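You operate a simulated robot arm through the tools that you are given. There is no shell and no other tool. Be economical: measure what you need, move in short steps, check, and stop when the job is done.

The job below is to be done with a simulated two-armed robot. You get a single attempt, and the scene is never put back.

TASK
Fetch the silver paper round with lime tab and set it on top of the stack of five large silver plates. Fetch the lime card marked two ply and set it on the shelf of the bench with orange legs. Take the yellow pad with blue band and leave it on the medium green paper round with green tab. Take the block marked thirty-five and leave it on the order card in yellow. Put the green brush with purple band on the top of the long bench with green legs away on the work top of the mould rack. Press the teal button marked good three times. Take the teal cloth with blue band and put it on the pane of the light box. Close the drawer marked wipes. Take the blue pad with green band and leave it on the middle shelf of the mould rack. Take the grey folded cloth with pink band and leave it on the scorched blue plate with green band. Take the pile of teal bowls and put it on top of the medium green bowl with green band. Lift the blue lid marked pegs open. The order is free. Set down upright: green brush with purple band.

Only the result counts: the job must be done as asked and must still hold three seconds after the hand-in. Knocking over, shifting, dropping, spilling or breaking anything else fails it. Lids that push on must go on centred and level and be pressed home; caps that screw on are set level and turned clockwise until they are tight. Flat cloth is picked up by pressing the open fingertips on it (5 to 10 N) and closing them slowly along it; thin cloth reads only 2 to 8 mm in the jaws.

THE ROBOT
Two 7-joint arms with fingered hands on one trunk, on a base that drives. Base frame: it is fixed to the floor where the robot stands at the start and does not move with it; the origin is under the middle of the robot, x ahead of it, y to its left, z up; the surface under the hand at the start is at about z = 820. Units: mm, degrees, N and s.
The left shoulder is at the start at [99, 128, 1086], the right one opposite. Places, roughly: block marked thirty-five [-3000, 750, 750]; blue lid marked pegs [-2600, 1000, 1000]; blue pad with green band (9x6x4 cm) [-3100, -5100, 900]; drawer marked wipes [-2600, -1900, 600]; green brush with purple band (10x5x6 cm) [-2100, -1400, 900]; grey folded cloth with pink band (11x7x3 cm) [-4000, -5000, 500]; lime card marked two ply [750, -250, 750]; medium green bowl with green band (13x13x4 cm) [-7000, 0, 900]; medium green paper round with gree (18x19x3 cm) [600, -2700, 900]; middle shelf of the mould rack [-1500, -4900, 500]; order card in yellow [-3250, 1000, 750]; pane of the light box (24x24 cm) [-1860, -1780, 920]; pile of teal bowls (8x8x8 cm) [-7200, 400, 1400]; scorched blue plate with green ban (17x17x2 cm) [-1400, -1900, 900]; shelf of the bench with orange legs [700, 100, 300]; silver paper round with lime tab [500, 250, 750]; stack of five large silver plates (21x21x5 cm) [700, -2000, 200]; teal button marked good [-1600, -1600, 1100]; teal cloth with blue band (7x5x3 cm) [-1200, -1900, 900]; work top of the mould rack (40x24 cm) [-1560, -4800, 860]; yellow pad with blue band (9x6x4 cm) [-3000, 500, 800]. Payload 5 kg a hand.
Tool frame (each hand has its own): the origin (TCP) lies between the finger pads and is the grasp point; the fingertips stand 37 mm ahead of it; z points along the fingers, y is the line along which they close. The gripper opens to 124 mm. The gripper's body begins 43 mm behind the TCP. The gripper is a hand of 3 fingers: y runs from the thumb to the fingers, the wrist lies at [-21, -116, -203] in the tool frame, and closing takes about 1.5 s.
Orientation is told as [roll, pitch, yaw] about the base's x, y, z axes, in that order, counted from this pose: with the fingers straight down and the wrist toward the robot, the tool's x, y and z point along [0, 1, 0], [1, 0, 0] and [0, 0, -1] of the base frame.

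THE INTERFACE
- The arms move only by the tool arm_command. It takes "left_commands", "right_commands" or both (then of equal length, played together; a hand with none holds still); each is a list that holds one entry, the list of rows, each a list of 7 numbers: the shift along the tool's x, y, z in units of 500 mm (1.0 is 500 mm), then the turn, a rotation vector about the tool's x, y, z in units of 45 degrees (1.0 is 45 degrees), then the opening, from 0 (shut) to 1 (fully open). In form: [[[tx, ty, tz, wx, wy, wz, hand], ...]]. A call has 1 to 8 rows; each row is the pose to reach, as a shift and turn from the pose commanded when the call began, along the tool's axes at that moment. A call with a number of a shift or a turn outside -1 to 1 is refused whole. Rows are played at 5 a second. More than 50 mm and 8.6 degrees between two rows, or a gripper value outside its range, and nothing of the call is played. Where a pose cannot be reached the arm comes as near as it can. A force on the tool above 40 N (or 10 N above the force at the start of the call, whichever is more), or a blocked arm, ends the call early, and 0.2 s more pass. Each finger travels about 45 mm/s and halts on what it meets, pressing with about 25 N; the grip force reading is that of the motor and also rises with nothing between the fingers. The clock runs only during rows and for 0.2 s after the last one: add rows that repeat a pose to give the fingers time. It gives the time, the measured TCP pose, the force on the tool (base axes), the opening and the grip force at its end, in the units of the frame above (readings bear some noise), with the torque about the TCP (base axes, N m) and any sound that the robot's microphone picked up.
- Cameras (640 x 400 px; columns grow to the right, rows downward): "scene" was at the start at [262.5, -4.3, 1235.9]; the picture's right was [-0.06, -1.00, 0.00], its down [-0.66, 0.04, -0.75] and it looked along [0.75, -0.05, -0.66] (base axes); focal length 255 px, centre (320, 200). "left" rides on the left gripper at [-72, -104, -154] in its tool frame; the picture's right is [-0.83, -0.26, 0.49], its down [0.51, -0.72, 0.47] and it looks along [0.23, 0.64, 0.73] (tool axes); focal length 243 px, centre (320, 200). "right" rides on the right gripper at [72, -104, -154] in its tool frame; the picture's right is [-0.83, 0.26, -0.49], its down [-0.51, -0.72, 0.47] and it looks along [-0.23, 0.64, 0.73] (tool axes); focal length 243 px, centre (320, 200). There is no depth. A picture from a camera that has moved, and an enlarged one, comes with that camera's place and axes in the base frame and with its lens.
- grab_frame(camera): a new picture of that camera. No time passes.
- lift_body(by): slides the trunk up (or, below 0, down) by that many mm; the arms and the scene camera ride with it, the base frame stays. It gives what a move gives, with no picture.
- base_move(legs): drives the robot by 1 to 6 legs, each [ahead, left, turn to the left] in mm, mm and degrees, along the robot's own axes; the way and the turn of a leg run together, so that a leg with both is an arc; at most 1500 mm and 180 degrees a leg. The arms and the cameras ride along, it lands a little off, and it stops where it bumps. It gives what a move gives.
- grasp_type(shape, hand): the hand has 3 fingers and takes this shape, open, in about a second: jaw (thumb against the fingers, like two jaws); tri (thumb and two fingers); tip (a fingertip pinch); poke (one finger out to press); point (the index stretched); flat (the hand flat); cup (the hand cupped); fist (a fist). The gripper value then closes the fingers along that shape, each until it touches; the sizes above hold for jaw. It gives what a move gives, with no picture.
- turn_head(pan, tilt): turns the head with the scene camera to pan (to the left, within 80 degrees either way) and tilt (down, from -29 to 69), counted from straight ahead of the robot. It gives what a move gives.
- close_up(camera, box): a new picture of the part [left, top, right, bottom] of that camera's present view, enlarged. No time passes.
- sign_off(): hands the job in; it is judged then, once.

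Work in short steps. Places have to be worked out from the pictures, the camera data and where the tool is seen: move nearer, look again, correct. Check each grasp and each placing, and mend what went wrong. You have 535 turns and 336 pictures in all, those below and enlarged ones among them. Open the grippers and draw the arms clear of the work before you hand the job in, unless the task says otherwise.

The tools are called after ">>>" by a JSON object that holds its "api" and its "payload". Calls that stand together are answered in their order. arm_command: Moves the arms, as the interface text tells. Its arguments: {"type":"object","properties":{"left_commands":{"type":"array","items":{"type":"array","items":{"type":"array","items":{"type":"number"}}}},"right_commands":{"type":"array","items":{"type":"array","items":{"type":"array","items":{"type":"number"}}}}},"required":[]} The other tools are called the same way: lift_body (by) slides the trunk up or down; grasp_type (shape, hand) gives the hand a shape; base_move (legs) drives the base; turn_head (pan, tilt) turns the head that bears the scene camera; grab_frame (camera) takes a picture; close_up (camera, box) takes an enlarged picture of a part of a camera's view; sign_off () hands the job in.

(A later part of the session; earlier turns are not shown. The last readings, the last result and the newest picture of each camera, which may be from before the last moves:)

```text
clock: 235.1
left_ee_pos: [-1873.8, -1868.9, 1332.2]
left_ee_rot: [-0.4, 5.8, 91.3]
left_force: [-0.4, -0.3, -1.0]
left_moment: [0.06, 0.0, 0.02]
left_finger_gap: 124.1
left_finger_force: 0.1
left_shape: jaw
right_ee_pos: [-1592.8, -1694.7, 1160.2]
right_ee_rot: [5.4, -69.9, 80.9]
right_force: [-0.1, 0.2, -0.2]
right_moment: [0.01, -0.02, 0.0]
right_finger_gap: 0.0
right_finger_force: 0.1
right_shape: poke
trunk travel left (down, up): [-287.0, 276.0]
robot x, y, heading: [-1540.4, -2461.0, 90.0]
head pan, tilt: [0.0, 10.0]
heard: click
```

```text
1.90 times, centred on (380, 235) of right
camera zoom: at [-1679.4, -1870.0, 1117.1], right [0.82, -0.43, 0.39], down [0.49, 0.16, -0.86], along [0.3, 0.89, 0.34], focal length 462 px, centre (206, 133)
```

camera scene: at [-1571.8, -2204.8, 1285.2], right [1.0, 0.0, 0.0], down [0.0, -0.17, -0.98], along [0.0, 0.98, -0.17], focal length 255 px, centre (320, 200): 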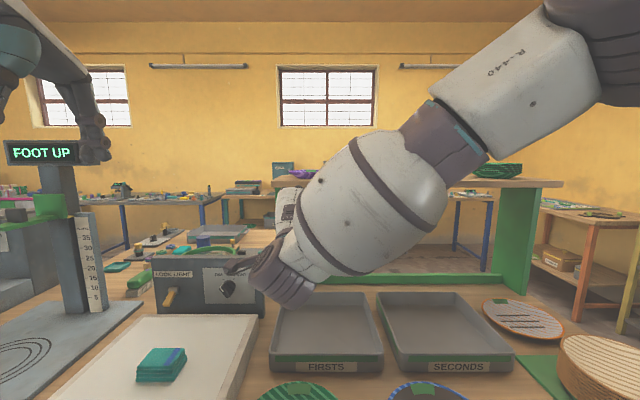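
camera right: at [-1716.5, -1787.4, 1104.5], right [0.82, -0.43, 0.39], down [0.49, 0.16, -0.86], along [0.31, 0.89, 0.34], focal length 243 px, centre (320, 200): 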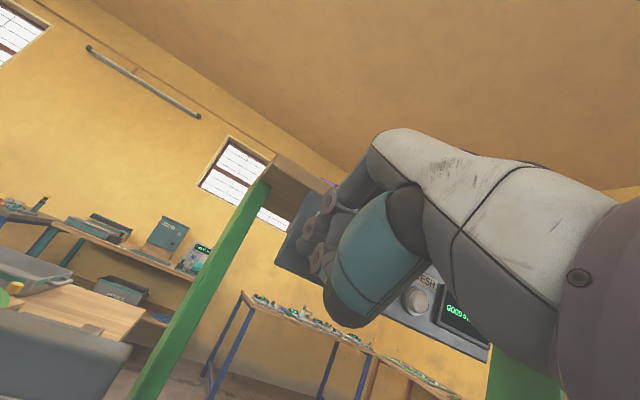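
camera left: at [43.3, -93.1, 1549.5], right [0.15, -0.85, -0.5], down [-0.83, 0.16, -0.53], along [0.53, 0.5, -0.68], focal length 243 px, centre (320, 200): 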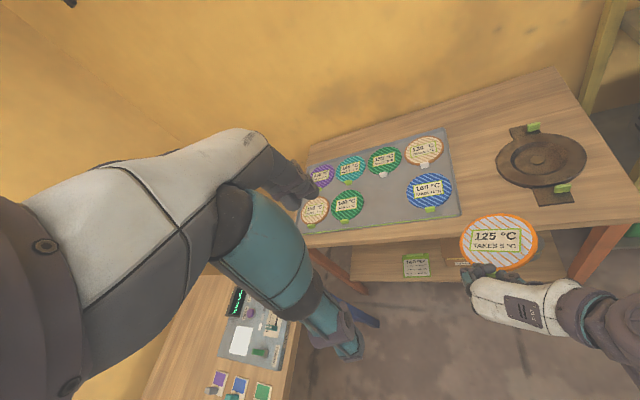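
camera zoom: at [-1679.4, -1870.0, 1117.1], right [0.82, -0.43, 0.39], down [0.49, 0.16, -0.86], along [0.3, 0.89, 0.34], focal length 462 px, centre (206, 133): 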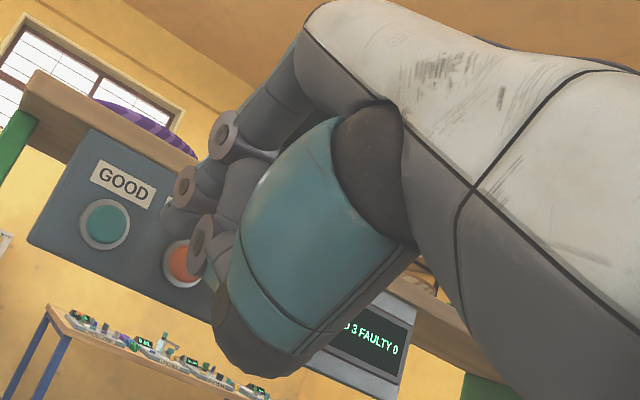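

GOOD shows 3. Now the wipes drawer: I back off and slide left to face it.

>>> {"api": "base_move", "payload": {"legs": [[-450, 0, 0], [0, 950, 0]]}}

>>> {"api": "turn_head", "payload": {"pan": 0, "tilt": 40}}

>>> {"api": "grab_frame", "payload": {"camera": "scene"}}

```text
clock: 245.6
left_ee_pos: [-2764.0, -2319.1, 1331.4]
left_ee_rot: [-0.3, 5.8, 91.0]
left_force: [-0.2, 1.1, 0.2]
left_moment: [-0.01, -0.02, -0.04]
left_finger_gap: 123.9
left_finger_force: 0.0
left_shape: jaw
right_ee_pos: [-2480.6, -2147.0, 1160.2]
right_ee_rot: [5.5, -69.8, 80.8]
right_force: [-0.2, 0.1, 0.5]
right_moment: [0.01, 0.0, 0.0]
right_finger_gap: 0.0
right_finger_force: 0.1
right_shape: poke
trunk travel left (down, up): [-287.0, 276.0]
robot x, y, heading: [-2428.9, -2917.4, 89.7]
head pan, tilt: [0.0, 10.0]
```

```text
clock: 246.5
left_ee_pos: [-2764.8, -2321.0, 1332.0]
left_ee_rot: [-0.3, 5.8, 91.0]
left_force: [0.0, 0.1, 0.2]
left_moment: [-0.01, -0.03, -0.01]
left_finger_gap: 124.0
left_finger_force: 0.1
left_shape: jaw
right_ee_pos: [-2480.5, -2147.4, 1159.8]
right_ee_rot: [5.4, -69.8, 80.9]
right_force: [-1.3, -0.7, 0.5]
right_moment: [0.03, 0.02, 0.0]
right_finger_gap: 0.0
right_finger_force: 0.1
right_shape: poke
trunk travel left (down, up): [-287.0, 276.0]
robot x, y, heading: [-2429.2, -2913.1, 89.7]
head pan, tilt: [0.0, 40.0]
```

```text
237 pictures are left
camera scene: at [-2427.9, -2655.6, 1250.2], right [1.0, 0.0, 0.0], down [0.0, -0.64, -0.77], along [0.0, 0.77, -0.64], focal length 255 px, centre (320, 200)
```

scene: 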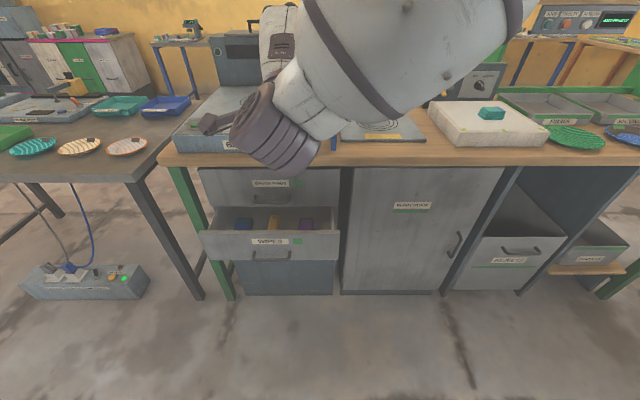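

>>> {"api": "close_up", "payload": {"camera": "scene", "box": [180, 160, 360, 300]}}

```text
2.86 times, centred on (270, 230) of scene
camera zoom: at [-2427.9, -2655.6, 1250.2], right [1.0, 0.0, 0.0], down [0.0, -0.64, -0.77], along [0.0, 0.77, -0.64], focal length 729 px, centre (463, 114)
```

zoom: 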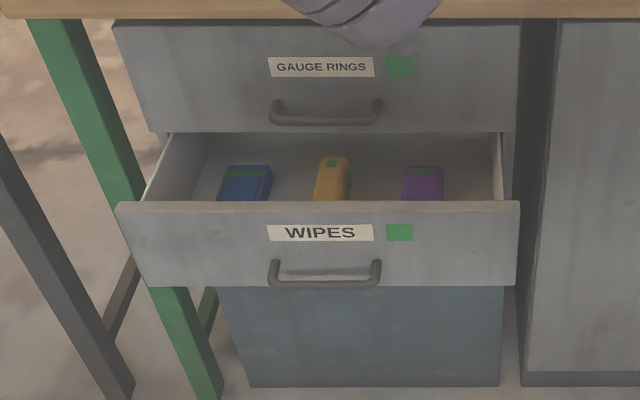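

WIPES drawer is ~100 mm open: front at y≈-2154, z≈580–720, centre x≈-2577. I position the poke finger in front of it: base shift, trunk down, hand down.

>>> {"api": "base_move", "payload": {"legs": [[-110, 88, 0]]}}

>>> {"api": "lift_body", "payload": {"by": -285}}

>>> {"api": "arm_command", "payload": {"right_commands": [[[0, -0.087, 0.032, 0, 0, 0, 0], [0, -0.174, 0.063, 0, 0, 0, 0], [0, -0.261, 0.094, 0, 0, 0, 0], [0, -0.348, 0.126, 0, 0, 0, 0]]]}}

>>> {"api": "grab_frame", "payload": {"camera": "right"}}

>>> {"api": "grab_frame", "payload": {"camera": "scene"}}

```text
clock: 248.0
left_ee_pos: [-2849.0, -2422.3, 1331.7]
left_ee_rot: [-0.4, 5.9, 90.8]
left_force: [0.6, 0.0, 0.5]
left_moment: [-0.02, 0.04, 0.0]
left_finger_gap: 124.0
left_finger_force: 0.0
left_shape: jaw
right_ee_pos: [-2565.8, -2249.8, 1158.9]
right_ee_rot: [5.3, -69.6, 80.5]
right_force: [0.3, -0.1, 0.3]
right_moment: [0.03, -0.01, 0.04]
right_finger_gap: 0.0
right_finger_force: 0.1
right_shape: poke
trunk travel left (down, up): [-287.0, 276.0]
robot x, y, heading: [-2519.4, -3021.0, 89.8]
head pan, tilt: [0.0, 40.0]
```

```text
clock: 250.8
left_ee_pos: [-2850.5, -2424.4, 1045.6]
left_ee_rot: [-0.3, 5.8, 90.8]
left_force: [0.1, 0.4, -0.3]
left_moment: [0.02, 0.01, 0.0]
left_finger_gap: 123.9
left_finger_force: 0.0
left_shape: jaw
right_ee_pos: [-2566.1, -2182.3, 743.7]
right_ee_rot: [2.0, -58.4, 83.1]
right_force: [-0.3, -0.2, 1.4]
right_moment: [-0.02, 0.0, -0.01]
right_finger_gap: 0.0
right_finger_force: 0.1
right_shape: poke
trunk travel left (down, up): [-2.0, 561.0]
robot x, y, heading: [-2519.9, -3023.0, 89.8]
head pan, tilt: [0.0, 40.0]
```

```text
clock: 251.8
left_ee_pos: [-2850.5, -2423.3, 1045.5]
left_ee_rot: [-0.4, 5.9, 90.9]
left_force: [0.3, 0.1, -0.5]
left_moment: [0.04, -0.02, 0.01]
left_finger_gap: 124.0
left_finger_force: 0.1
left_shape: jaw
right_ee_pos: [-2574.3, -2216.9, 559.7]
right_ee_rot: [2.0, -58.3, 83.2]
right_force: [1.1, 0.5, -0.3]
right_moment: [0.01, 0.0, -0.01]
right_finger_gap: 0.0
right_finger_force: 0.0
right_shape: poke
trunk travel left (down, up): [-2.0, 561.0]
robot x, y, heading: [-2518.0, -3024.2, 89.8]
head pan, tilt: [0.0, 40.0]
```

```text
235 pictures are left
camera right: at [-2662.9, -2396.6, 552.1], right [0.81, -0.35, 0.46], down [0.49, -0.02, -0.87], along [0.32, 0.93, 0.16], focal length 243 px, centre (320, 200)
```

right: 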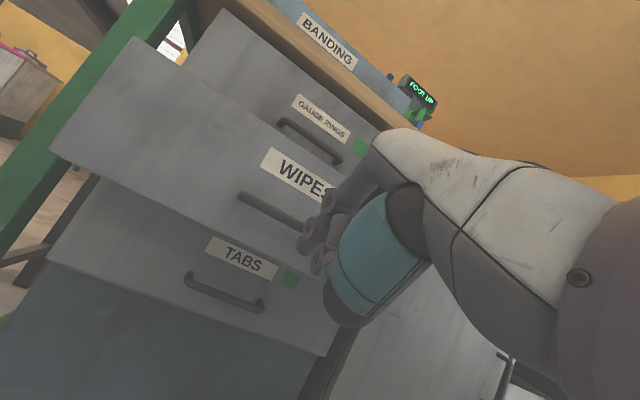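

```text
234 pictures are left
camera scene: at [-2514.7, -2668.9, 948.0], right [1.0, -0.01, 0.0], down [0.0, -0.64, -0.77], along [0.01, 0.77, -0.64], focal length 255 px, centre (320, 200)
```

scene: 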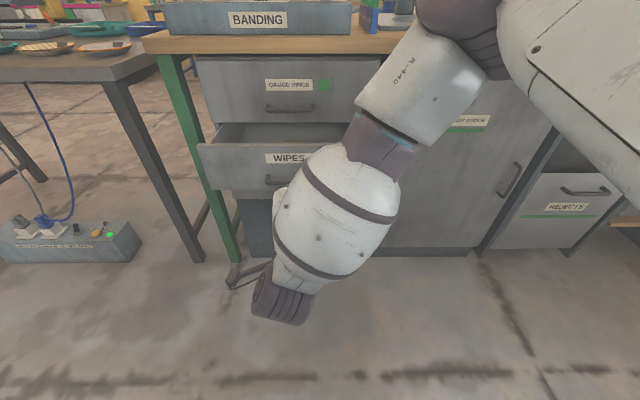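

Hand ended lower than wanted. I back off 60 mm, raise the hand 125 mm, then check.

>>> {"api": "base_move", "payload": {"legs": [[-60, 0, 0]]}}

>>> {"api": "arm_command", "payload": {"right_commands": [[[0, 0.07, -0.042, 0, 0, 0, 0], [0, 0.14, -0.085, 0, 0, 0, 0], [0, 0.212, -0.13, 0, 0, 0, 0]]]}}

>>> {"api": "grab_frame", "payload": {"camera": "right"}}

```text
clock: 252.8
left_ee_pos: [-2850.0, -2484.2, 1047.0]
left_ee_rot: [-0.5, 5.8, 90.8]
left_force: [-0.3, -0.9, 0.3]
left_moment: [0.04, 0.0, -0.02]
left_finger_gap: 124.0
left_finger_force: 0.1
left_shape: jaw
right_ee_pos: [-2574.4, -2277.7, 560.0]
right_ee_rot: [2.1, -58.5, 83.2]
right_force: [-0.2, 0.7, -0.2]
right_moment: [-0.03, 0.02, 0.02]
right_finger_gap: 0.2
right_finger_force: 0.1
right_shape: poke
trunk travel left (down, up): [-2.0, 561.0]
robot x, y, heading: [-2520.1, -3079.8, 89.8]
head pan, tilt: [0.0, 40.0]
```

```text
clock: 253.6
left_ee_pos: [-2848.7, -2483.9, 1047.1]
left_ee_rot: [-0.5, 5.8, 90.8]
left_force: [0.1, -0.1, 0.8]
left_moment: [-0.01, 0.04, 0.03]
left_finger_gap: 124.0
left_finger_force: 0.0
left_shape: jaw
right_ee_pos: [-2571.2, -2279.2, 682.0]
right_ee_rot: [2.2, -58.4, 83.2]
right_force: [0.0, -0.5, -0.2]
right_moment: [0.01, 0.02, 0.01]
right_finger_gap: 0.0
right_finger_force: 0.1
right_shape: poke
trunk travel left (down, up): [-2.0, 561.0]
robot x, y, heading: [-2517.8, -3082.9, 89.7]
head pan, tilt: [0.0, 40.0]
```

```text
233 pictures are left
camera right: at [-2659.6, -2457.9, 675.0], right [0.81, -0.35, 0.46], down [0.49, -0.02, -0.87], along [0.32, 0.94, 0.16], focal length 243 px, centre (320, 200)
```

right: 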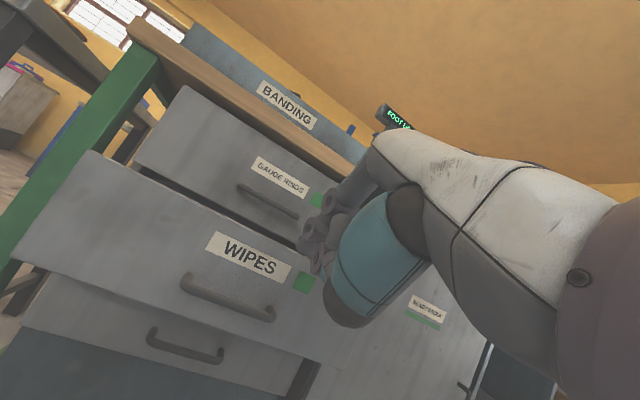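

Re-triangulated drawer front: y≈-2104, label z≈615. I lower the fingertip to z≈630 and drive forward 100 mm.

>>> {"api": "arm_command", "payload": {"right_commands": [[[0, -0.061, 0.037, 0, 0, 0, 0]]]}}

>>> {"api": "base_move", "payload": {"legs": [[100, 0, 0]]}}

>>> {"api": "grab_frame", "payload": {"camera": "right"}}

```text
clock: 254.0
left_ee_pos: [-2851.1, -2482.7, 1046.4]
left_ee_rot: [-0.4, 5.9, 90.8]
left_force: [-0.2, 1.1, -0.1]
left_moment: [-0.07, 0.02, 0.04]
left_finger_gap: 124.0
left_finger_force: 0.1
left_shape: jaw
right_ee_pos: [-2575.2, -2275.7, 645.9]
right_ee_rot: [1.9, -58.3, 83.3]
right_force: [0.0, -0.4, -0.4]
right_moment: [0.04, 0.02, -0.01]
right_finger_gap: 0.0
right_finger_force: 0.2
right_shape: poke
trunk travel left (down, up): [-2.0, 561.0]
robot x, y, heading: [-2518.2, -3081.2, 89.5]
head pan, tilt: [0.0, 40.0]
```

```text
clock: 255.2
left_ee_pos: [-2851.8, -2384.1, 1047.0]
left_ee_rot: [-0.4, 5.8, 91.0]
left_force: [-0.4, 0.6, -0.6]
left_moment: [-0.03, 0.02, -0.01]
left_finger_gap: 124.1
left_finger_force: 0.0
left_shape: jaw
right_ee_pos: [-2576.4, -2178.2, 645.3]
right_ee_rot: [2.0, -58.4, 83.4]
right_force: [0.1, 0.7, -0.8]
right_moment: [0.04, 0.01, 0.0]
right_finger_gap: 0.0
right_finger_force: 0.0
right_shape: poke
trunk travel left (down, up): [-2.0, 561.0]
robot x, y, heading: [-2520.1, -2977.9, 89.5]
head pan, tilt: [0.0, 40.0]
```

```text
232 pictures are left
camera right: at [-2664.9, -2357.0, 638.8], right [0.81, -0.35, 0.47], down [0.49, -0.02, -0.87], along [0.31, 0.94, 0.16], focal length 243 px, centre (320, 200)
```

right: 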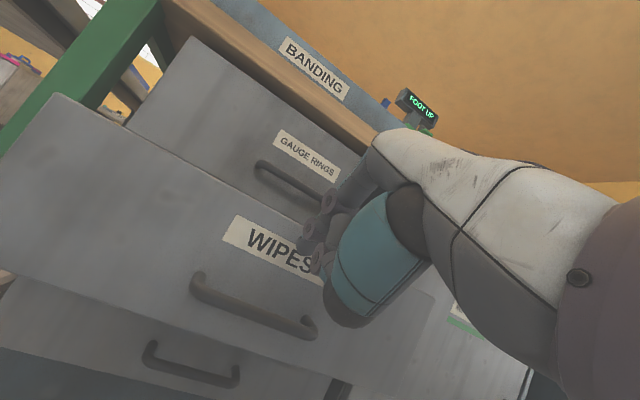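

Tip is ~30 mm from the drawer front. I push forward with the arm in steps.

>>> {"api": "arm_command", "payload": {"right_commands": [[[0.005, 0.03, 0.05, 0, 0, 0, 0], [0.01, 0.06, 0.1, 0, 0, 0, 0], [0.015, 0.085, 0.14, 0, 0, 0, 0], [0.02, 0.11, 0.18, 0, 0, 0, 0]]]}}

>>> {"api": "grab_frame", "payload": {"camera": "right"}}

```text
clock: 256.2
left_ee_pos: [-2851.7, -2385.9, 1046.1]
left_ee_rot: [-0.5, 5.8, 91.0]
left_force: [-0.5, 0.0, -1.3]
left_moment: [0.01, -0.01, -0.04]
left_finger_gap: 123.9
left_finger_force: 0.1
left_shape: jaw
right_ee_pos: [-2579.3, -2072.6, 645.8]
right_ee_rot: [1.9, -58.3, 83.6]
right_force: [0.9, 0.4, -0.1]
right_moment: [-0.03, -0.01, 0.0]
right_finger_gap: 0.2
right_finger_force: 0.0
right_shape: poke
trunk travel left (down, up): [-2.0, 561.0]
robot x, y, heading: [-2513.8, -2980.9, 90.1]
head pan, tilt: [0.0, 40.0]
```

```text
231 pictures are left
camera right: at [-2667.0, -2251.8, 639.1], right [0.81, -0.35, 0.47], down [0.49, -0.02, -0.87], along [0.31, 0.94, 0.16], focal length 243 px, centre (320, 200)
```

right: 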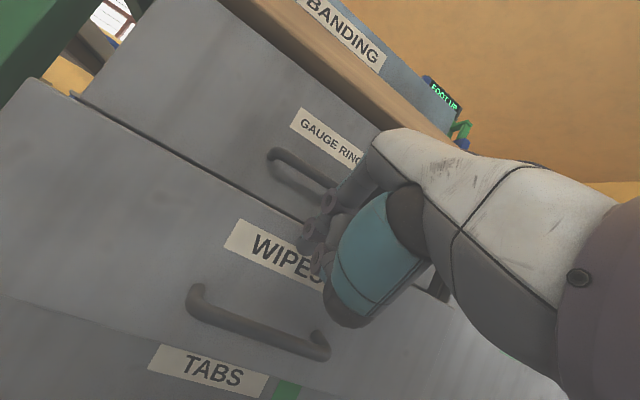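

The drawer is sliding in; nearly closed. Push another 35 mm or until resisted.

>>> {"api": "arm_command", "payload": {"right_commands": [[[0.002, 0.01, 0.017, 0, 0, 0, 0], [0.004, 0.02, 0.034, 0, 0, 0, 0], [0.006, 0.03, 0.05, 0, 0, 0, 0], [0.008, 0.04, 0.068, 0, 0, 0, 0]]]}}

>>> {"api": "grab_frame", "payload": {"camera": "right"}}

```text
clock: 257.2
left_ee_pos: [-2852.4, -2385.1, 1046.0]
left_ee_rot: [-0.4, 5.8, 91.0]
left_force: [-0.1, 0.6, 0.2]
left_moment: [-0.05, -0.02, -0.01]
left_finger_gap: 124.1
left_finger_force: 0.1
left_shape: jaw
right_ee_pos: [-2577.1, -2032.5, 644.7]
right_ee_rot: [1.9, -58.4, 83.6]
right_force: [-0.4, 2.1, 1.0]
right_moment: [0.02, -0.01, -0.03]
right_finger_gap: 0.1
right_finger_force: 0.0
right_shape: poke
trunk travel left (down, up): [-2.0, 561.0]
robot x, y, heading: [-2516.2, -2984.0, 89.8]
head pan, tilt: [0.0, 40.0]
```

```text
230 pictures are left
camera right: at [-2666.3, -2211.6, 637.4], right [0.81, -0.35, 0.47], down [0.49, -0.02, -0.87], along [0.31, 0.94, 0.16], focal length 243 px, centre (320, 200)
```

right: 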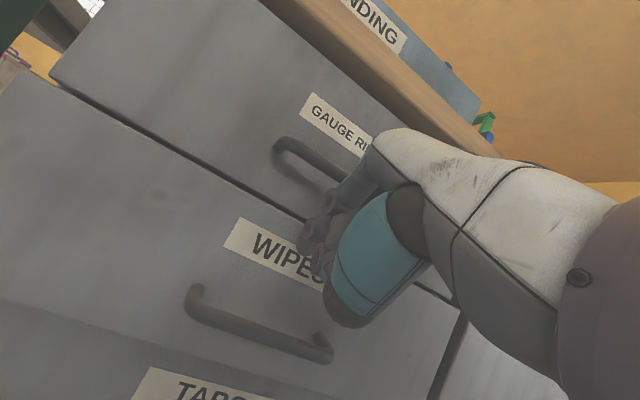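

Still moving with little force. I push further until it stops.

>>> {"api": "arm_command", "payload": {"right_commands": [[[0.002, 0.01, 0.017, 0, 0, 0, 0], [0.004, 0.02, 0.034, 0, 0, 0, 0], [0.006, 0.03, 0.05, 0, 0, 0, 0], [0.008, 0.04, 0.068, 0, 0, 0, 0]]]}}

>>> {"api": "grab_frame", "payload": {"camera": "right"}}

```text
clock: 257.9
left_ee_pos: [-2851.0, -2387.0, 1046.2]
left_ee_rot: [-0.4, 5.8, 91.0]
left_force: [0.7, 0.0, -0.2]
left_moment: [-0.03, 0.03, -0.01]
left_finger_gap: 124.0
left_finger_force: 0.1
left_shape: jaw
right_ee_pos: [-2581.1, -2011.3, 639.7]
right_ee_rot: [1.7, -57.8, 83.8]
right_force: [4.7, -24.4, -8.2]
right_moment: [0.66, 0.32, -0.13]
right_finger_gap: 0.0
right_finger_force: 0.1
right_shape: poke
trunk travel left (down, up): [-2.0, 561.0]
robot x, y, heading: [-2515.8, -2984.5, 89.4]
head pan, tilt: [0.0, 40.0]
stopped in row 3 (right hand): the force on the tool passed its limit at 49 N (the readings are from after the stop); the commanded pose is now the measured one
```

```text
229 pictures are left
camera right: at [-2669.0, -2191.8, 633.9], right [0.81, -0.34, 0.47], down [0.49, -0.02, -0.87], along [0.31, 0.94, 0.15], focal length 243 px, centre (320, 200)
```

right: 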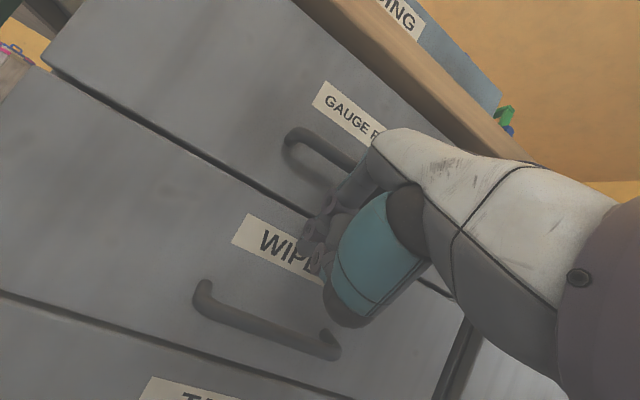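

It stopped firmly, fronts flush. I back away and verify.

>>> {"api": "base_move", "payload": {"legs": [[-350, 0, 0.5]]}}

>>> {"api": "close_up", "payload": {"camera": "right", "box": [0, 60, 320, 260]}}

```text
clock: 260.2
left_ee_pos: [-2858.0, -2739.6, 1047.4]
left_ee_rot: [-0.4, 5.8, 91.6]
left_force: [-0.2, 0.9, -0.7]
left_moment: [0.01, -0.01, 0.0]
left_finger_gap: 123.7
left_finger_force: 0.0
left_shape: jaw
right_ee_pos: [-2590.1, -2361.2, 643.0]
right_ee_rot: [1.9, -58.1, 84.2]
right_force: [-1.2, -0.9, 1.8]
right_moment: [0.0, 0.02, 0.03]
right_finger_gap: 0.0
right_finger_force: 0.1
right_shape: poke
trunk travel left (down, up): [-2.0, 561.0]
robot x, y, heading: [-2517.7, -3335.1, 90.3]
head pan, tilt: [0.0, 40.0]
```

```text
2.00 times, centred on (160, 160) of right
camera zoom: at [-2676.6, -2542.1, 635.3], right [0.82, -0.34, 0.47], down [0.49, -0.02, -0.87], along [0.3, 0.94, 0.15], focal length 485 px, centre (640, 280)
```

zoom: 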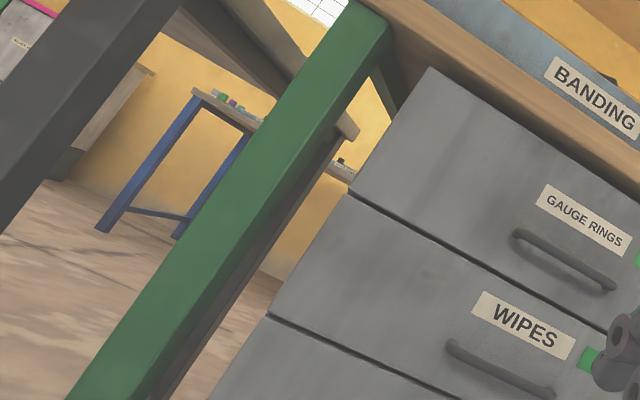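

The drawer is flush. I raise the trunk, restore the right hand to jaw/default, and turn to look south.

>>> {"api": "lift_body", "payload": {"by": 275}}

>>> {"api": "grasp_type", "payload": {"shape": "jaw", "hand": "right"}}

>>> {"api": "arm_command", "payload": {"right_commands": [[[0, 0, 0, 0.16, 0, 0, 0.5], [0, 0, 0, 0.33, 0, 0, 0.5], [0, 0, 0, 0.5, 0, 0, 0.5], [0, 0, 0, 0.67, 0, 0, 0.5], [0, 0, 0, 0.83, 0, 0, 0.5], [0, 0, 0, 1.0, 0, 0, 0.5]]]}}

>>> {"api": "base_move", "payload": {"legs": [[0, 0, 180]]}}

>>> {"api": "turn_head", "payload": {"pan": 0, "tilt": 20}}

>>> {"api": "grab_frame", "payload": {"camera": "scene"}}

```text
clock: 263.0
left_ee_pos: [-2858.1, -2740.8, 1320.9]
left_ee_rot: [-0.3, 5.9, 91.6]
left_force: [-0.6, -0.3, -1.4]
left_moment: [-0.03, -0.02, 0.01]
left_finger_gap: 124.2
left_finger_force: 0.0
left_shape: jaw
right_ee_pos: [-2592.9, -2361.3, 915.4]
right_ee_rot: [1.8, -57.6, 83.8]
right_force: [0.1, -0.2, -0.2]
right_moment: [0.01, -0.02, -0.03]
right_finger_gap: 0.0
right_finger_force: 0.1
right_shape: poke
trunk travel left (down, up): [-277.0, 286.0]
robot x, y, heading: [-2513.9, -3332.6, 90.3]
head pan, tilt: [0.0, 40.0]
```

```text
clock: 263.9
left_ee_pos: [-2857.9, -2740.5, 1321.3]
left_ee_rot: [-0.4, 5.8, 91.6]
left_force: [-0.3, -0.1, 0.1]
left_moment: [-0.06, 0.01, -0.01]
left_finger_gap: 124.0
left_finger_force: 0.1
left_shape: jaw
right_ee_pos: [-2591.6, -2361.9, 917.9]
right_ee_rot: [1.9, -57.6, 84.0]
right_force: [-0.7, 0.4, -0.3]
right_moment: [0.01, 0.01, 0.0]
right_finger_gap: 123.8
right_finger_force: 0.2
right_shape: jaw
trunk travel left (down, up): [-277.0, 286.0]
robot x, y, heading: [-2517.7, -3331.8, 90.3]
head pan, tilt: [0.0, 40.0]
```

```text
clock: 265.3
left_ee_pos: [-2855.7, -2739.3, 1321.3]
left_ee_rot: [-0.4, 5.9, 91.6]
left_force: [-0.4, 0.5, 0.3]
left_moment: [0.02, 0.02, -0.01]
left_finger_gap: 124.1
left_finger_force: 0.0
left_shape: jaw
right_ee_pos: [-2590.7, -2361.5, 917.1]
right_ee_rot: [1.1, -12.6, 85.1]
right_force: [0.9, -0.9, -0.8]
right_moment: [0.0, 0.01, -0.01]
right_finger_gap: 62.3
right_finger_force: 0.0
right_shape: jaw
trunk travel left (down, up): [-277.0, 286.0]
robot x, y, heading: [-2520.6, -3333.8, 90.5]
head pan, tilt: [0.0, 40.0]
```

```text
clock: 272.8
left_ee_pos: [-2257.2, -3965.8, 1321.8]
left_ee_rot: [-0.5, 5.9, -95.9]
left_force: [0.8, -0.2, 0.1]
left_moment: [0.0, 0.02, 0.02]
left_finger_gap: 124.2
left_finger_force: 0.2
left_shape: jaw
right_ee_pos: [-2570.0, -4306.6, 917.0]
right_ee_rot: [0.9, -12.6, -102.3]
right_force: [0.0, -0.6, -0.7]
right_moment: [0.02, -0.01, 0.0]
right_finger_gap: 62.6
right_finger_force: 0.1
right_shape: jaw
trunk travel left (down, up): [-277.0, 286.0]
robot x, y, heading: [-2518.3, -3335.6, -97.2]
head pan, tilt: [0.0, 40.0]
```

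```text
clock: 273.6
left_ee_pos: [-2258.5, -3965.6, 1322.0]
left_ee_rot: [-0.3, 5.8, -95.9]
left_force: [-0.5, -0.5, -0.4]
left_moment: [-0.01, 0.0, -0.04]
left_finger_gap: 123.9
left_finger_force: 0.1
left_shape: jaw
right_ee_pos: [-2570.7, -4306.4, 917.1]
right_ee_rot: [1.1, -12.7, -102.3]
right_force: [0.4, -0.1, -0.8]
right_moment: [0.01, 0.0, -0.02]
right_finger_gap: 62.2
right_finger_force: 0.1
right_shape: jaw
trunk travel left (down, up): [-277.0, 286.0]
robot x, y, heading: [-2518.4, -3333.0, -97.1]
head pan, tilt: [0.0, 20.0]
```

```text
227 pictures are left
camera scene: at [-2550.3, -3600.8, 1271.2], right [-0.99, 0.12, 0.0], down [0.04, 0.34, -0.94], along [-0.12, -0.93, -0.34], focal length 255 px, centre (320, 200)
```

scene: 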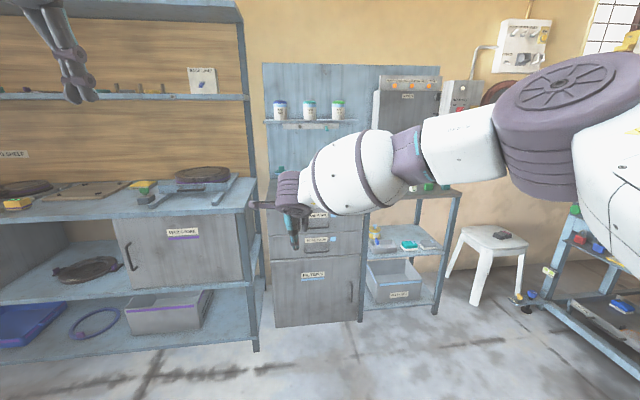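

I pull the right hand back and level it to see the counter behind.

>>> {"api": "arm_command", "payload": {"right_commands": [[[0, -0.08, -0.05, 0.05, 0, 0, 0.5], [0, -0.16, -0.1, 0.1, 0, 0, 0.5], [0, -0.24, -0.15, 0.15, 0, 0, 0.5], [0, -0.32, -0.2, 0.2, 0, 0, 0.5], [0, -0.4, -0.25, 0.25, 0, 0, 0.5], [0, -0.48, -0.3, 0.28, 0, 0, 0.5], [0, -0.56, -0.34, 0.28, 0, 0, 0.5], [0, -0.64, -0.38, 0.28, 0, 0, 0.5]]]}}

>>> {"api": "base_move", "payload": {"legs": [[500, 0, 7]]}}

>>> {"api": "grab_frame", "payload": {"camera": "scene"}}

```text
clock: 275.4
left_ee_pos: [-2257.4, -3964.8, 1321.8]
left_ee_rot: [-0.4, 5.7, -95.9]
left_force: [0.1, -0.3, -0.4]
left_moment: [-0.03, -0.02, -0.01]
left_finger_gap: 124.1
left_finger_force: 0.0
left_shape: jaw
right_ee_pos: [-2493.8, -3960.7, 1033.1]
right_ee_rot: [1.0, -0.2, -102.1]
right_force: [-0.5, 0.3, 0.6]
right_moment: [-0.01, 0.01, -0.01]
right_finger_gap: 62.6
right_finger_force: 0.1
right_shape: jaw
trunk travel left (down, up): [-277.0, 286.0]
robot x, y, heading: [-2518.7, -3331.6, -97.3]
head pan, tilt: [0.0, 20.0]
```

```text
clock: 278.3
left_ee_pos: [-2211.5, -4421.5, 1322.1]
left_ee_rot: [-0.4, 5.7, -88.8]
left_force: [0.3, -0.3, -0.3]
left_moment: [0.01, 0.04, -0.01]
left_finger_gap: 124.1
left_finger_force: 0.1
left_shape: jaw
right_ee_pos: [-2447.7, -4448.1, 1033.7]
right_ee_rot: [1.0, -0.2, -94.8]
right_force: [0.4, -0.3, -0.1]
right_moment: [-0.02, -0.01, 0.0]
right_finger_gap: 62.3
right_finger_force: 0.0
right_shape: jaw
trunk travel left (down, up): [-277.0, 286.0]
robot x, y, heading: [-2549.4, -3828.1, -90.0]
head pan, tilt: [0.0, 20.0]
```

```text
226 pictures are left
camera scene: at [-2547.5, -4096.5, 1271.4], right [-1.0, 0.0, 0.0], down [0.0, 0.34, -0.94], along [0.0, -0.94, -0.34], focal length 255 px, centre (320, 200)
```

scene: 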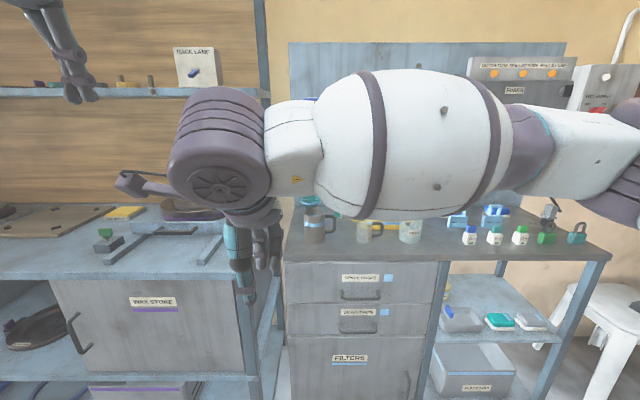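

I slide right to x≈-3050 to view the counter with the blue pad.

>>> {"api": "base_move", "payload": {"legs": [[0, -520, 0]]}}

>>> {"api": "turn_head", "payload": {"pan": 0, "tilt": 30}}

>>> {"api": "grab_frame", "payload": {"camera": "scene"}}

>>> {"api": "grab_frame", "payload": {"camera": "right"}}

```text
clock: 283.3
left_ee_pos: [-2723.7, -4422.5, 1322.2]
left_ee_rot: [-0.4, 5.8, -88.7]
left_force: [-0.8, -0.3, 0.1]
left_moment: [0.02, 0.04, 0.03]
left_finger_gap: 124.0
left_finger_force: 0.0
left_shape: jaw
right_ee_pos: [-2959.7, -4447.6, 1033.3]
right_ee_rot: [0.9, -0.2, -94.9]
right_force: [-0.2, 0.2, -0.3]
right_moment: [0.01, -0.01, 0.0]
right_finger_gap: 62.4
right_finger_force: 0.0
right_shape: jaw
trunk travel left (down, up): [-277.0, 286.0]
robot x, y, heading: [-3060.5, -3826.8, -89.8]
head pan, tilt: [0.0, 20.0]
```

```text
clock: 284.1
left_ee_pos: [-2724.7, -4423.5, 1320.4]
left_ee_rot: [-0.4, 5.8, -88.7]
left_force: [0.2, -0.2, -0.7]
left_moment: [0.0, 0.02, -0.01]
left_finger_gap: 123.9
left_finger_force: 0.1
left_shape: jaw
right_ee_pos: [-2960.6, -4447.5, 1033.9]
right_ee_rot: [1.1, -0.2, -94.9]
right_force: [-0.1, 0.3, 0.4]
right_moment: [0.02, 0.0, 0.01]
right_finger_gap: 62.0
right_finger_force: 0.0
right_shape: jaw
trunk travel left (down, up): [-277.0, 286.0]
robot x, y, heading: [-3062.4, -3833.4, -89.9]
head pan, tilt: [0.0, 30.0]
```

```text
225 pictures are left
camera scene: at [-3060.1, -4094.9, 1255.3], right [-1.0, 0.0, 0.0], down [0.0, 0.5, -0.87], along [0.0, -0.87, -0.5], focal length 255 px, centre (320, 200)
```

scene: 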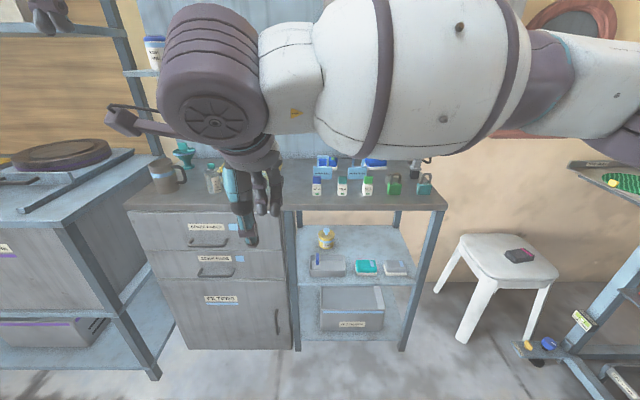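

```text
224 pictures are left
camera right: at [-2881.9, -4350.4, 1187.4], right [-0.86, -0.19, 0.48], down [-0.44, 0.76, -0.48], along [-0.27, -0.62, -0.73], focal length 243 px, centre (320, 200)
```

right: 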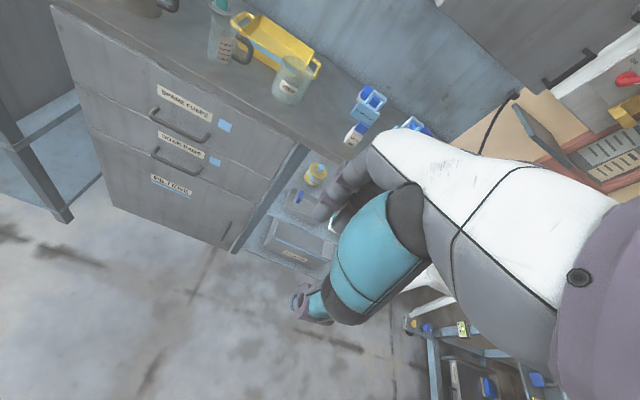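

>>> {"api": "close_up", "payload": {"camera": "scene", "box": [280, 140, 460, 210]}}

>>> {"api": "close_up", "payload": {"camera": "scene", "box": [440, 220, 560, 300]}}

```text
3.56 times, centred on (370, 175) of scene
camera zoom: at [-3060.1, -4094.9, 1255.3], right [-1.0, 0.0, 0.0], down [0.0, 0.5, -0.87], along [0.0, -0.87, -0.5], focal length 907 px, centre (142, 289)
```

zoom: 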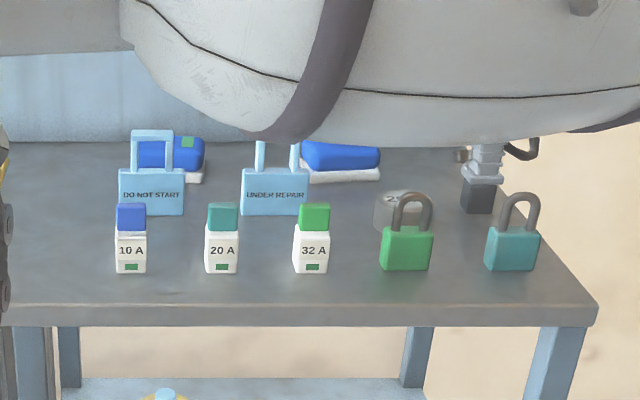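

```text
5.00 times, centred on (500, 260) of scene
camera zoom: at [-3060.1, -4094.9, 1255.3], right [-1.0, 0.0, 0.0], down [0.0, 0.5, -0.87], along [0.0, -0.87, -0.5], focal length 1275 px, centre (-580, -100)
```

zoom: 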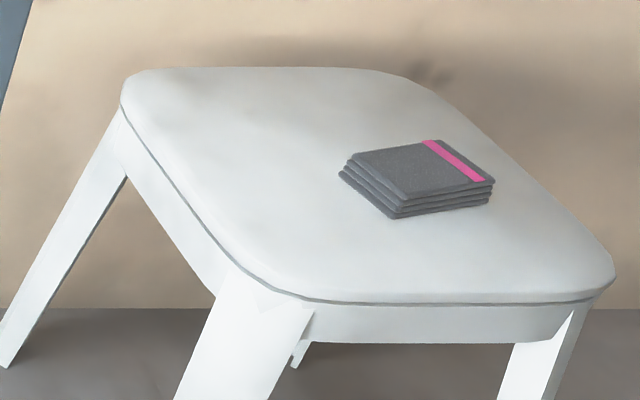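

The blue pad with the green band is the left one at the back, near [-3090,-5010,895], behind the "do not start" tag. I raise the hand and move in for a view from above.

>>> {"api": "arm_command", "payload": {"right_commands": [[[0.0, 0, -0.08, 0, 0, -0.05, 0.8], [0, 0, -0.16, 0, 0, -0.1, 0.8], [0, 0, -0.24, 0, 0, -0.11, 0.8]]]}}

>>> {"api": "base_move", "payload": {"legs": [[400, 0, 0]]}}

>>> {"api": "grab_frame", "payload": {"camera": "right"}}

>>> {"api": "grab_frame", "payload": {"camera": "scene"}}

```text
clock: 284.9
left_ee_pos: [-2723.7, -4421.9, 1322.0]
left_ee_rot: [-0.5, 5.9, -88.7]
left_force: [-0.3, 0.1, 0.6]
left_moment: [0.02, -0.02, -0.01]
left_finger_gap: 124.0
left_finger_force: 0.1
left_shape: jaw
right_ee_pos: [-2963.2, -4448.6, 1156.2]
right_ee_rot: [0.9, -0.2, -89.9]
right_force: [0.3, 1.1, 0.6]
right_moment: [-0.04, 0.01, 0.03]
right_finger_gap: 98.8
right_finger_force: 0.0
right_shape: jaw
trunk travel left (down, up): [-277.0, 286.0]
robot x, y, heading: [-3062.8, -3827.8, -89.6]
head pan, tilt: [0.0, 30.0]
```

```text
clock: 287.4
left_ee_pos: [-2716.0, -4816.7, 1322.2]
left_ee_rot: [-0.4, 5.9, -88.1]
left_force: [-0.4, -0.6, 0.3]
left_moment: [0.03, 0.01, 0.0]
left_finger_gap: 124.0
left_finger_force: 0.1
left_shape: jaw
right_ee_pos: [-2957.4, -4843.7, 1156.6]
right_ee_rot: [0.8, -0.2, -89.4]
right_force: [-0.4, 0.8, -0.5]
right_moment: [-0.03, -0.03, -0.04]
right_finger_gap: 99.0
right_finger_force: 0.1
right_shape: jaw
trunk travel left (down, up): [-277.0, 286.0]
robot x, y, heading: [-3056.8, -4226.8, -89.3]
head pan, tilt: [0.0, 30.0]
```

```text
221 pictures are left
camera right: at [-2888.4, -4739.1, 1310.7], right [-0.84, -0.27, 0.48], down [-0.51, 0.71, -0.48], along [-0.21, -0.65, -0.73], focal length 243 px, centre (320, 200)
```

right: 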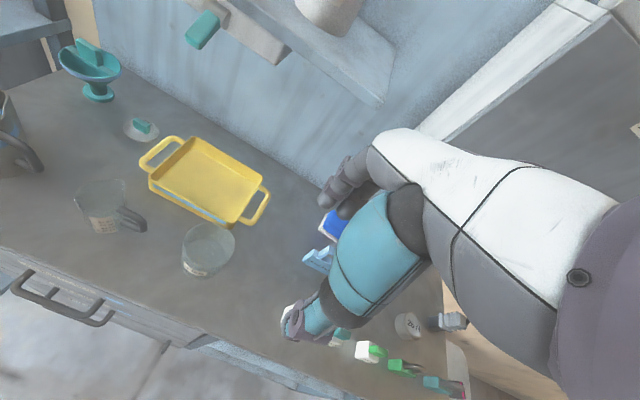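

```text
220 pictures are left
camera scene: at [-3055.4, -4492.0, 1255.4], right [-1.0, -0.01, 0.0], down [-0.01, 0.5, -0.87], along [0.01, -0.87, -0.5], focal length 255 px, centre (320, 200)
```

scene: 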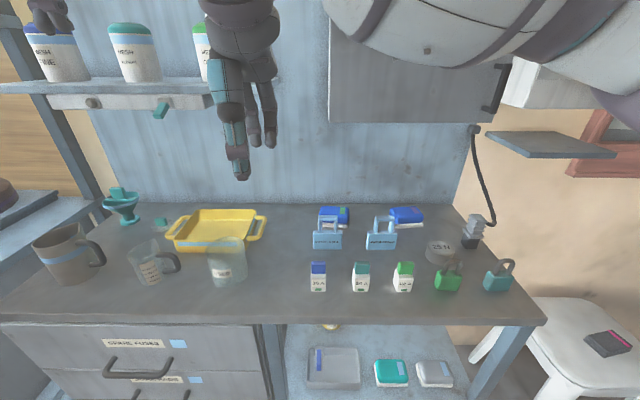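

>>> {"api": "close_up", "payload": {"camera": "scene", "box": [290, 180, 450, 280]}}

```text
4.00 times, centred on (370, 230) of scene
camera zoom: at [-3055.4, -4492.0, 1255.4], right [-1.0, -0.01, 0.0], down [-0.01, 0.5, -0.87], along [0.01, -0.87, -0.5], focal length 1020 px, centre (120, 80)
```

zoom: 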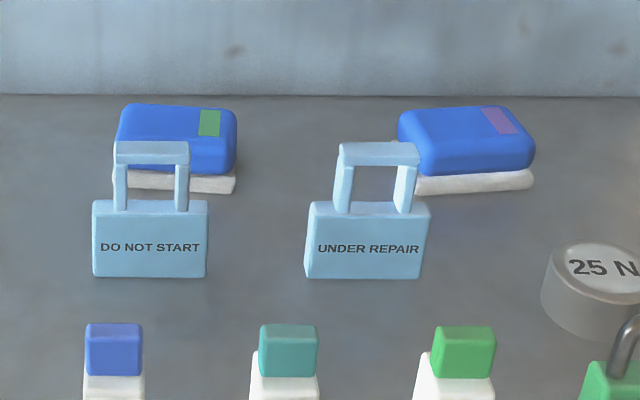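

Pad centre refined to [-3090,-5113], counter z≈820, with ~65 mm gap to the tag in front. I move the right hand over it.

>>> {"api": "arm_command", "payload": {"right_commands": [[[-0.04, 0.08, 0.02, 0, 0, 0, 0.85], [-0.08, 0.16, 0.05, 0, 0, 0, 0.85], [-0.12, 0.24, 0.08, 0, 0, 0, 0.85], [-0.16, 0.31, 0.12, 0, 0, 0, 0.85], [-0.2, 0.39, 0.16, 0, 0, 0, 0.85], [-0.235, 0.465, 0.2, 0, 0, 0, 0.85], [-0.266, 0.536, 0.24, 0, 0, 0, 0.85]]]}}

>>> {"api": "grab_frame", "payload": {"camera": "right"}}

>>> {"api": "close_up", "payload": {"camera": "scene", "box": [290, 100, 450, 280]}}

```text
clock: 288.6
left_ee_pos: [-2715.4, -4815.1, 1322.7]
left_ee_rot: [-0.4, 5.8, -88.2]
left_force: [0.7, 0.6, 0.3]
left_moment: [0.01, 0.03, -0.02]
left_finger_gap: 124.0
left_finger_force: 0.1
left_shape: jaw
right_ee_pos: [-3041.8, -5028.4, 1081.8]
right_ee_rot: [1.1, -0.4, -88.4]
right_force: [2.6, 7.3, 2.1]
right_moment: [-0.69, 0.23, -0.11]
right_finger_gap: 105.3
right_finger_force: 0.0
right_shape: jaw
trunk travel left (down, up): [-277.0, 286.0]
robot x, y, heading: [-3061.1, -4227.4, -89.5]
head pan, tilt: [0.0, 30.0]
stopped in row 6 (right hand): the force on the tool passed its limit at 103 N (the readings are from after the stop); the commanded pose is now the measured one
```

```text
218 pictures are left
camera right: at [-2976.4, -4922.0, 1235.8], right [-0.83, -0.28, 0.48], down [-0.52, 0.7, -0.48], along [-0.2, -0.65, -0.73], focal length 243 px, centre (320, 200)
```

right: 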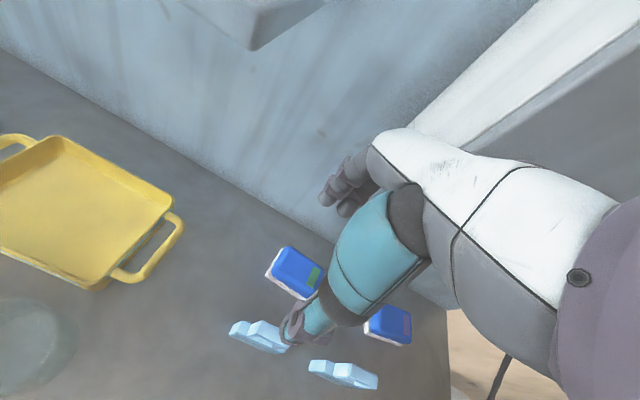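

```text
2.22 times, centred on (370, 190) of scene
camera zoom: at [-3054.5, -4490.4, 1255.7], right [-1.0, -0.01, 0.0], down [-0.01, 0.5, -0.87], along [0.01, -0.87, -0.5], focal length 567 px, centre (209, 222)
```

zoom: 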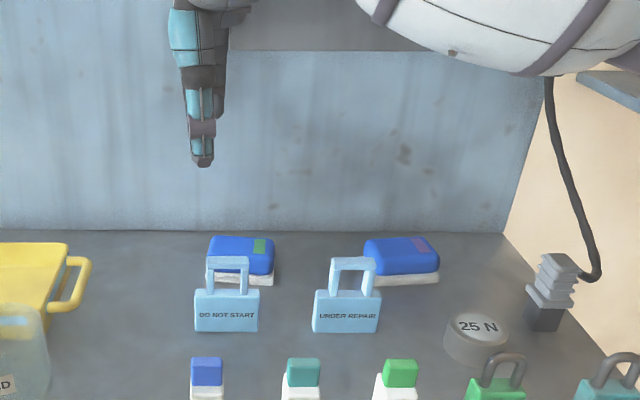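

The hand touched the wall cabinet (its front-left edge ≈[-3072,-5087], bottom z≈1119). I'll instead descend left of it at x≈-2993 and slide in sideways at low height.

>>> {"api": "arm_command", "payload": {"right_commands": [[[0.05, -0.03, 0, 0, 0, 0, 0.85], [0.1, -0.03, 0, 0, 0, 0, 0.85], [0.1, 0.05, 0.05, 0, 0, 0, 0.85], [0.1, 0.13, 0.1, 0, 0, 0, 0.85], [0.1, 0.17, 0.18, 0, 0, 0, 0.85], [0.1, 0.17, 0.24, 0, 0, 0, 0.85]]]}}

>>> {"api": "grab_frame", "payload": {"camera": "right"}}

>>> {"api": "grab_frame", "payload": {"camera": "scene"}}

```text
clock: 290.0
left_ee_pos: [-2717.7, -4810.5, 1324.3]
left_ee_rot: [-0.4, 5.7, -88.1]
left_force: [0.2, 0.2, 0.0]
left_moment: [0.05, -0.03, 0.01]
left_finger_gap: 123.9
left_finger_force: 0.1
left_shape: jaw
right_ee_pos: [-2988.3, -5108.5, 969.7]
right_ee_rot: [0.9, -0.4, -87.7]
right_force: [-1.4, 33.0, 9.4]
right_moment: [-1.53, 0.08, -0.66]
right_finger_gap: 97.4
right_finger_force: 0.0
right_shape: jaw
trunk travel left (down, up): [-277.0, 286.0]
robot x, y, heading: [-3059.4, -4222.2, -89.2]
head pan, tilt: [0.0, 30.0]
stopped in row 6 (right hand): the force on the tool passed its limit at 43 N (the readings are from after the stop); the commanded pose is now the measured one
```

```text
216 pictures are left
camera right: at [-2922.7, -5001.3, 1124.1], right [-0.83, -0.29, 0.48], down [-0.52, 0.7, -0.49], along [-0.19, -0.65, -0.73], focal length 243 px, centre (320, 200)
```

right: 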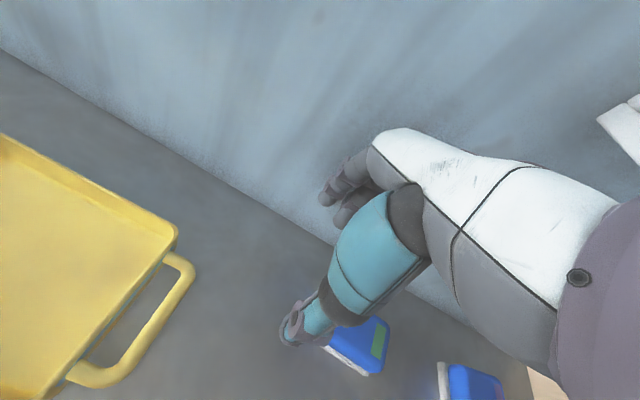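

```text
215 pictures are left
camera scene: at [-3056.2, -4486.6, 1256.3], right [-1.0, -0.01, 0.0], down [0.0, 0.5, -0.87], along [0.01, -0.87, -0.5], focal length 255 px, centre (320, 200)
```

scene: 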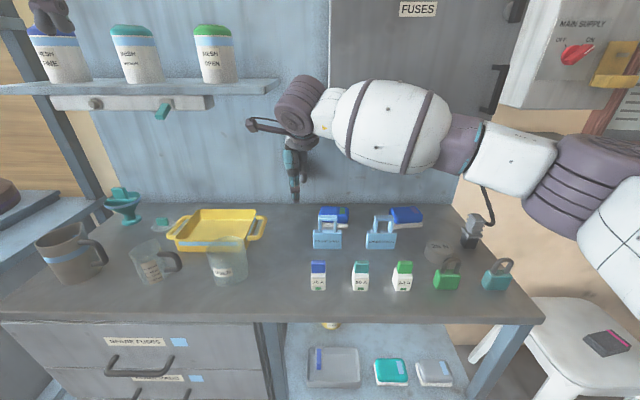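

The knuckles met the wall; combining views the pad is at [-3087,-5072], top z≈880 (counter ≈840). I move off the wall, descend at x≈-2990 to z≈884.

>>> {"api": "arm_command", "payload": {"right_commands": [[[0, -0.04, 0, 0, 0, 0, 0.7], [0, -0.073, 0, 0, 0, 0, 0.67], [0, -0.073, 0.08, 0, 0, -0.04, 0.67], [0, -0.073, 0.15, 0, 0, -0.04, 0.67], [0, -0.073, 0.172, 0, 0, -0.04, 0.67]]]}}

>>> {"api": "grab_frame", "payload": {"camera": "right"}}

>>> {"api": "close_up", "payload": {"camera": "scene", "box": [260, 120, 420, 260]}}

```text
clock: 291.2
left_ee_pos: [-2715.8, -4815.7, 1322.2]
left_ee_rot: [-0.4, 5.8, -88.1]
left_force: [-0.3, 1.1, 0.4]
left_moment: [-0.04, 0.03, -0.04]
left_finger_gap: 123.7
left_finger_force: 0.0
left_shape: jaw
right_ee_pos: [-2987.9, -5079.4, 880.4]
right_ee_rot: [0.9, -0.3, -86.3]
right_force: [-0.2, 0.3, -0.7]
right_moment: [-0.04, 0.01, 0.03]
right_finger_gap: 83.5
right_finger_force: 0.0
right_shape: jaw
trunk travel left (down, up): [-277.0, 286.0]
robot x, y, heading: [-3058.5, -4225.5, -89.1]
head pan, tilt: [0.0, 30.0]
```

```text
214 pictures are left
camera right: at [-2924.8, -4971.0, 1034.2], right [-0.82, -0.31, 0.48], down [-0.54, 0.69, -0.48], along [-0.18, -0.66, -0.73], focal length 243 px, centre (320, 200)
```

right: 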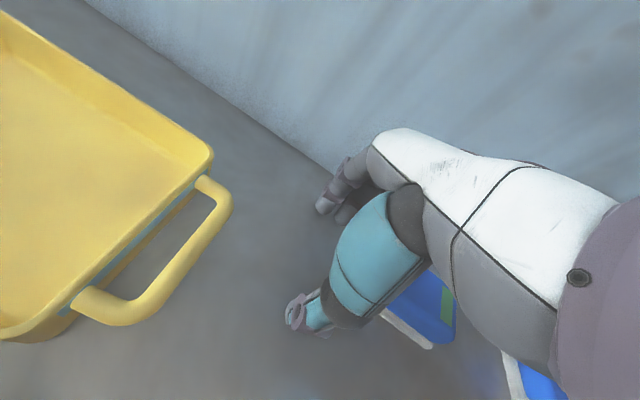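

```text
2.86 times, centred on (340, 190) of scene
camera zoom: at [-3055.2, -4490.9, 1255.4], right [-1.0, -0.01, 0.0], down [-0.01, 0.5, -0.87], along [0.01, -0.87, -0.5], focal length 729 px, centre (263, 229)
```

zoom: 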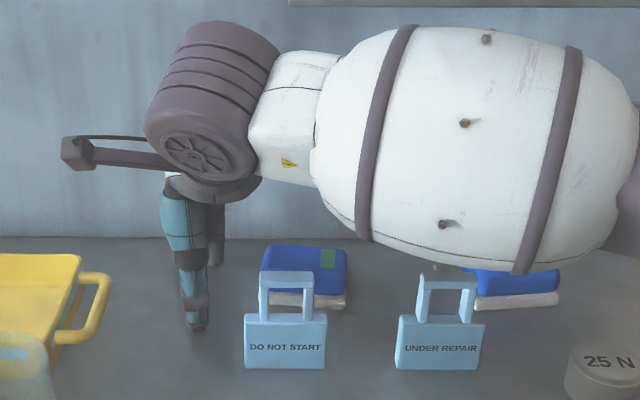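

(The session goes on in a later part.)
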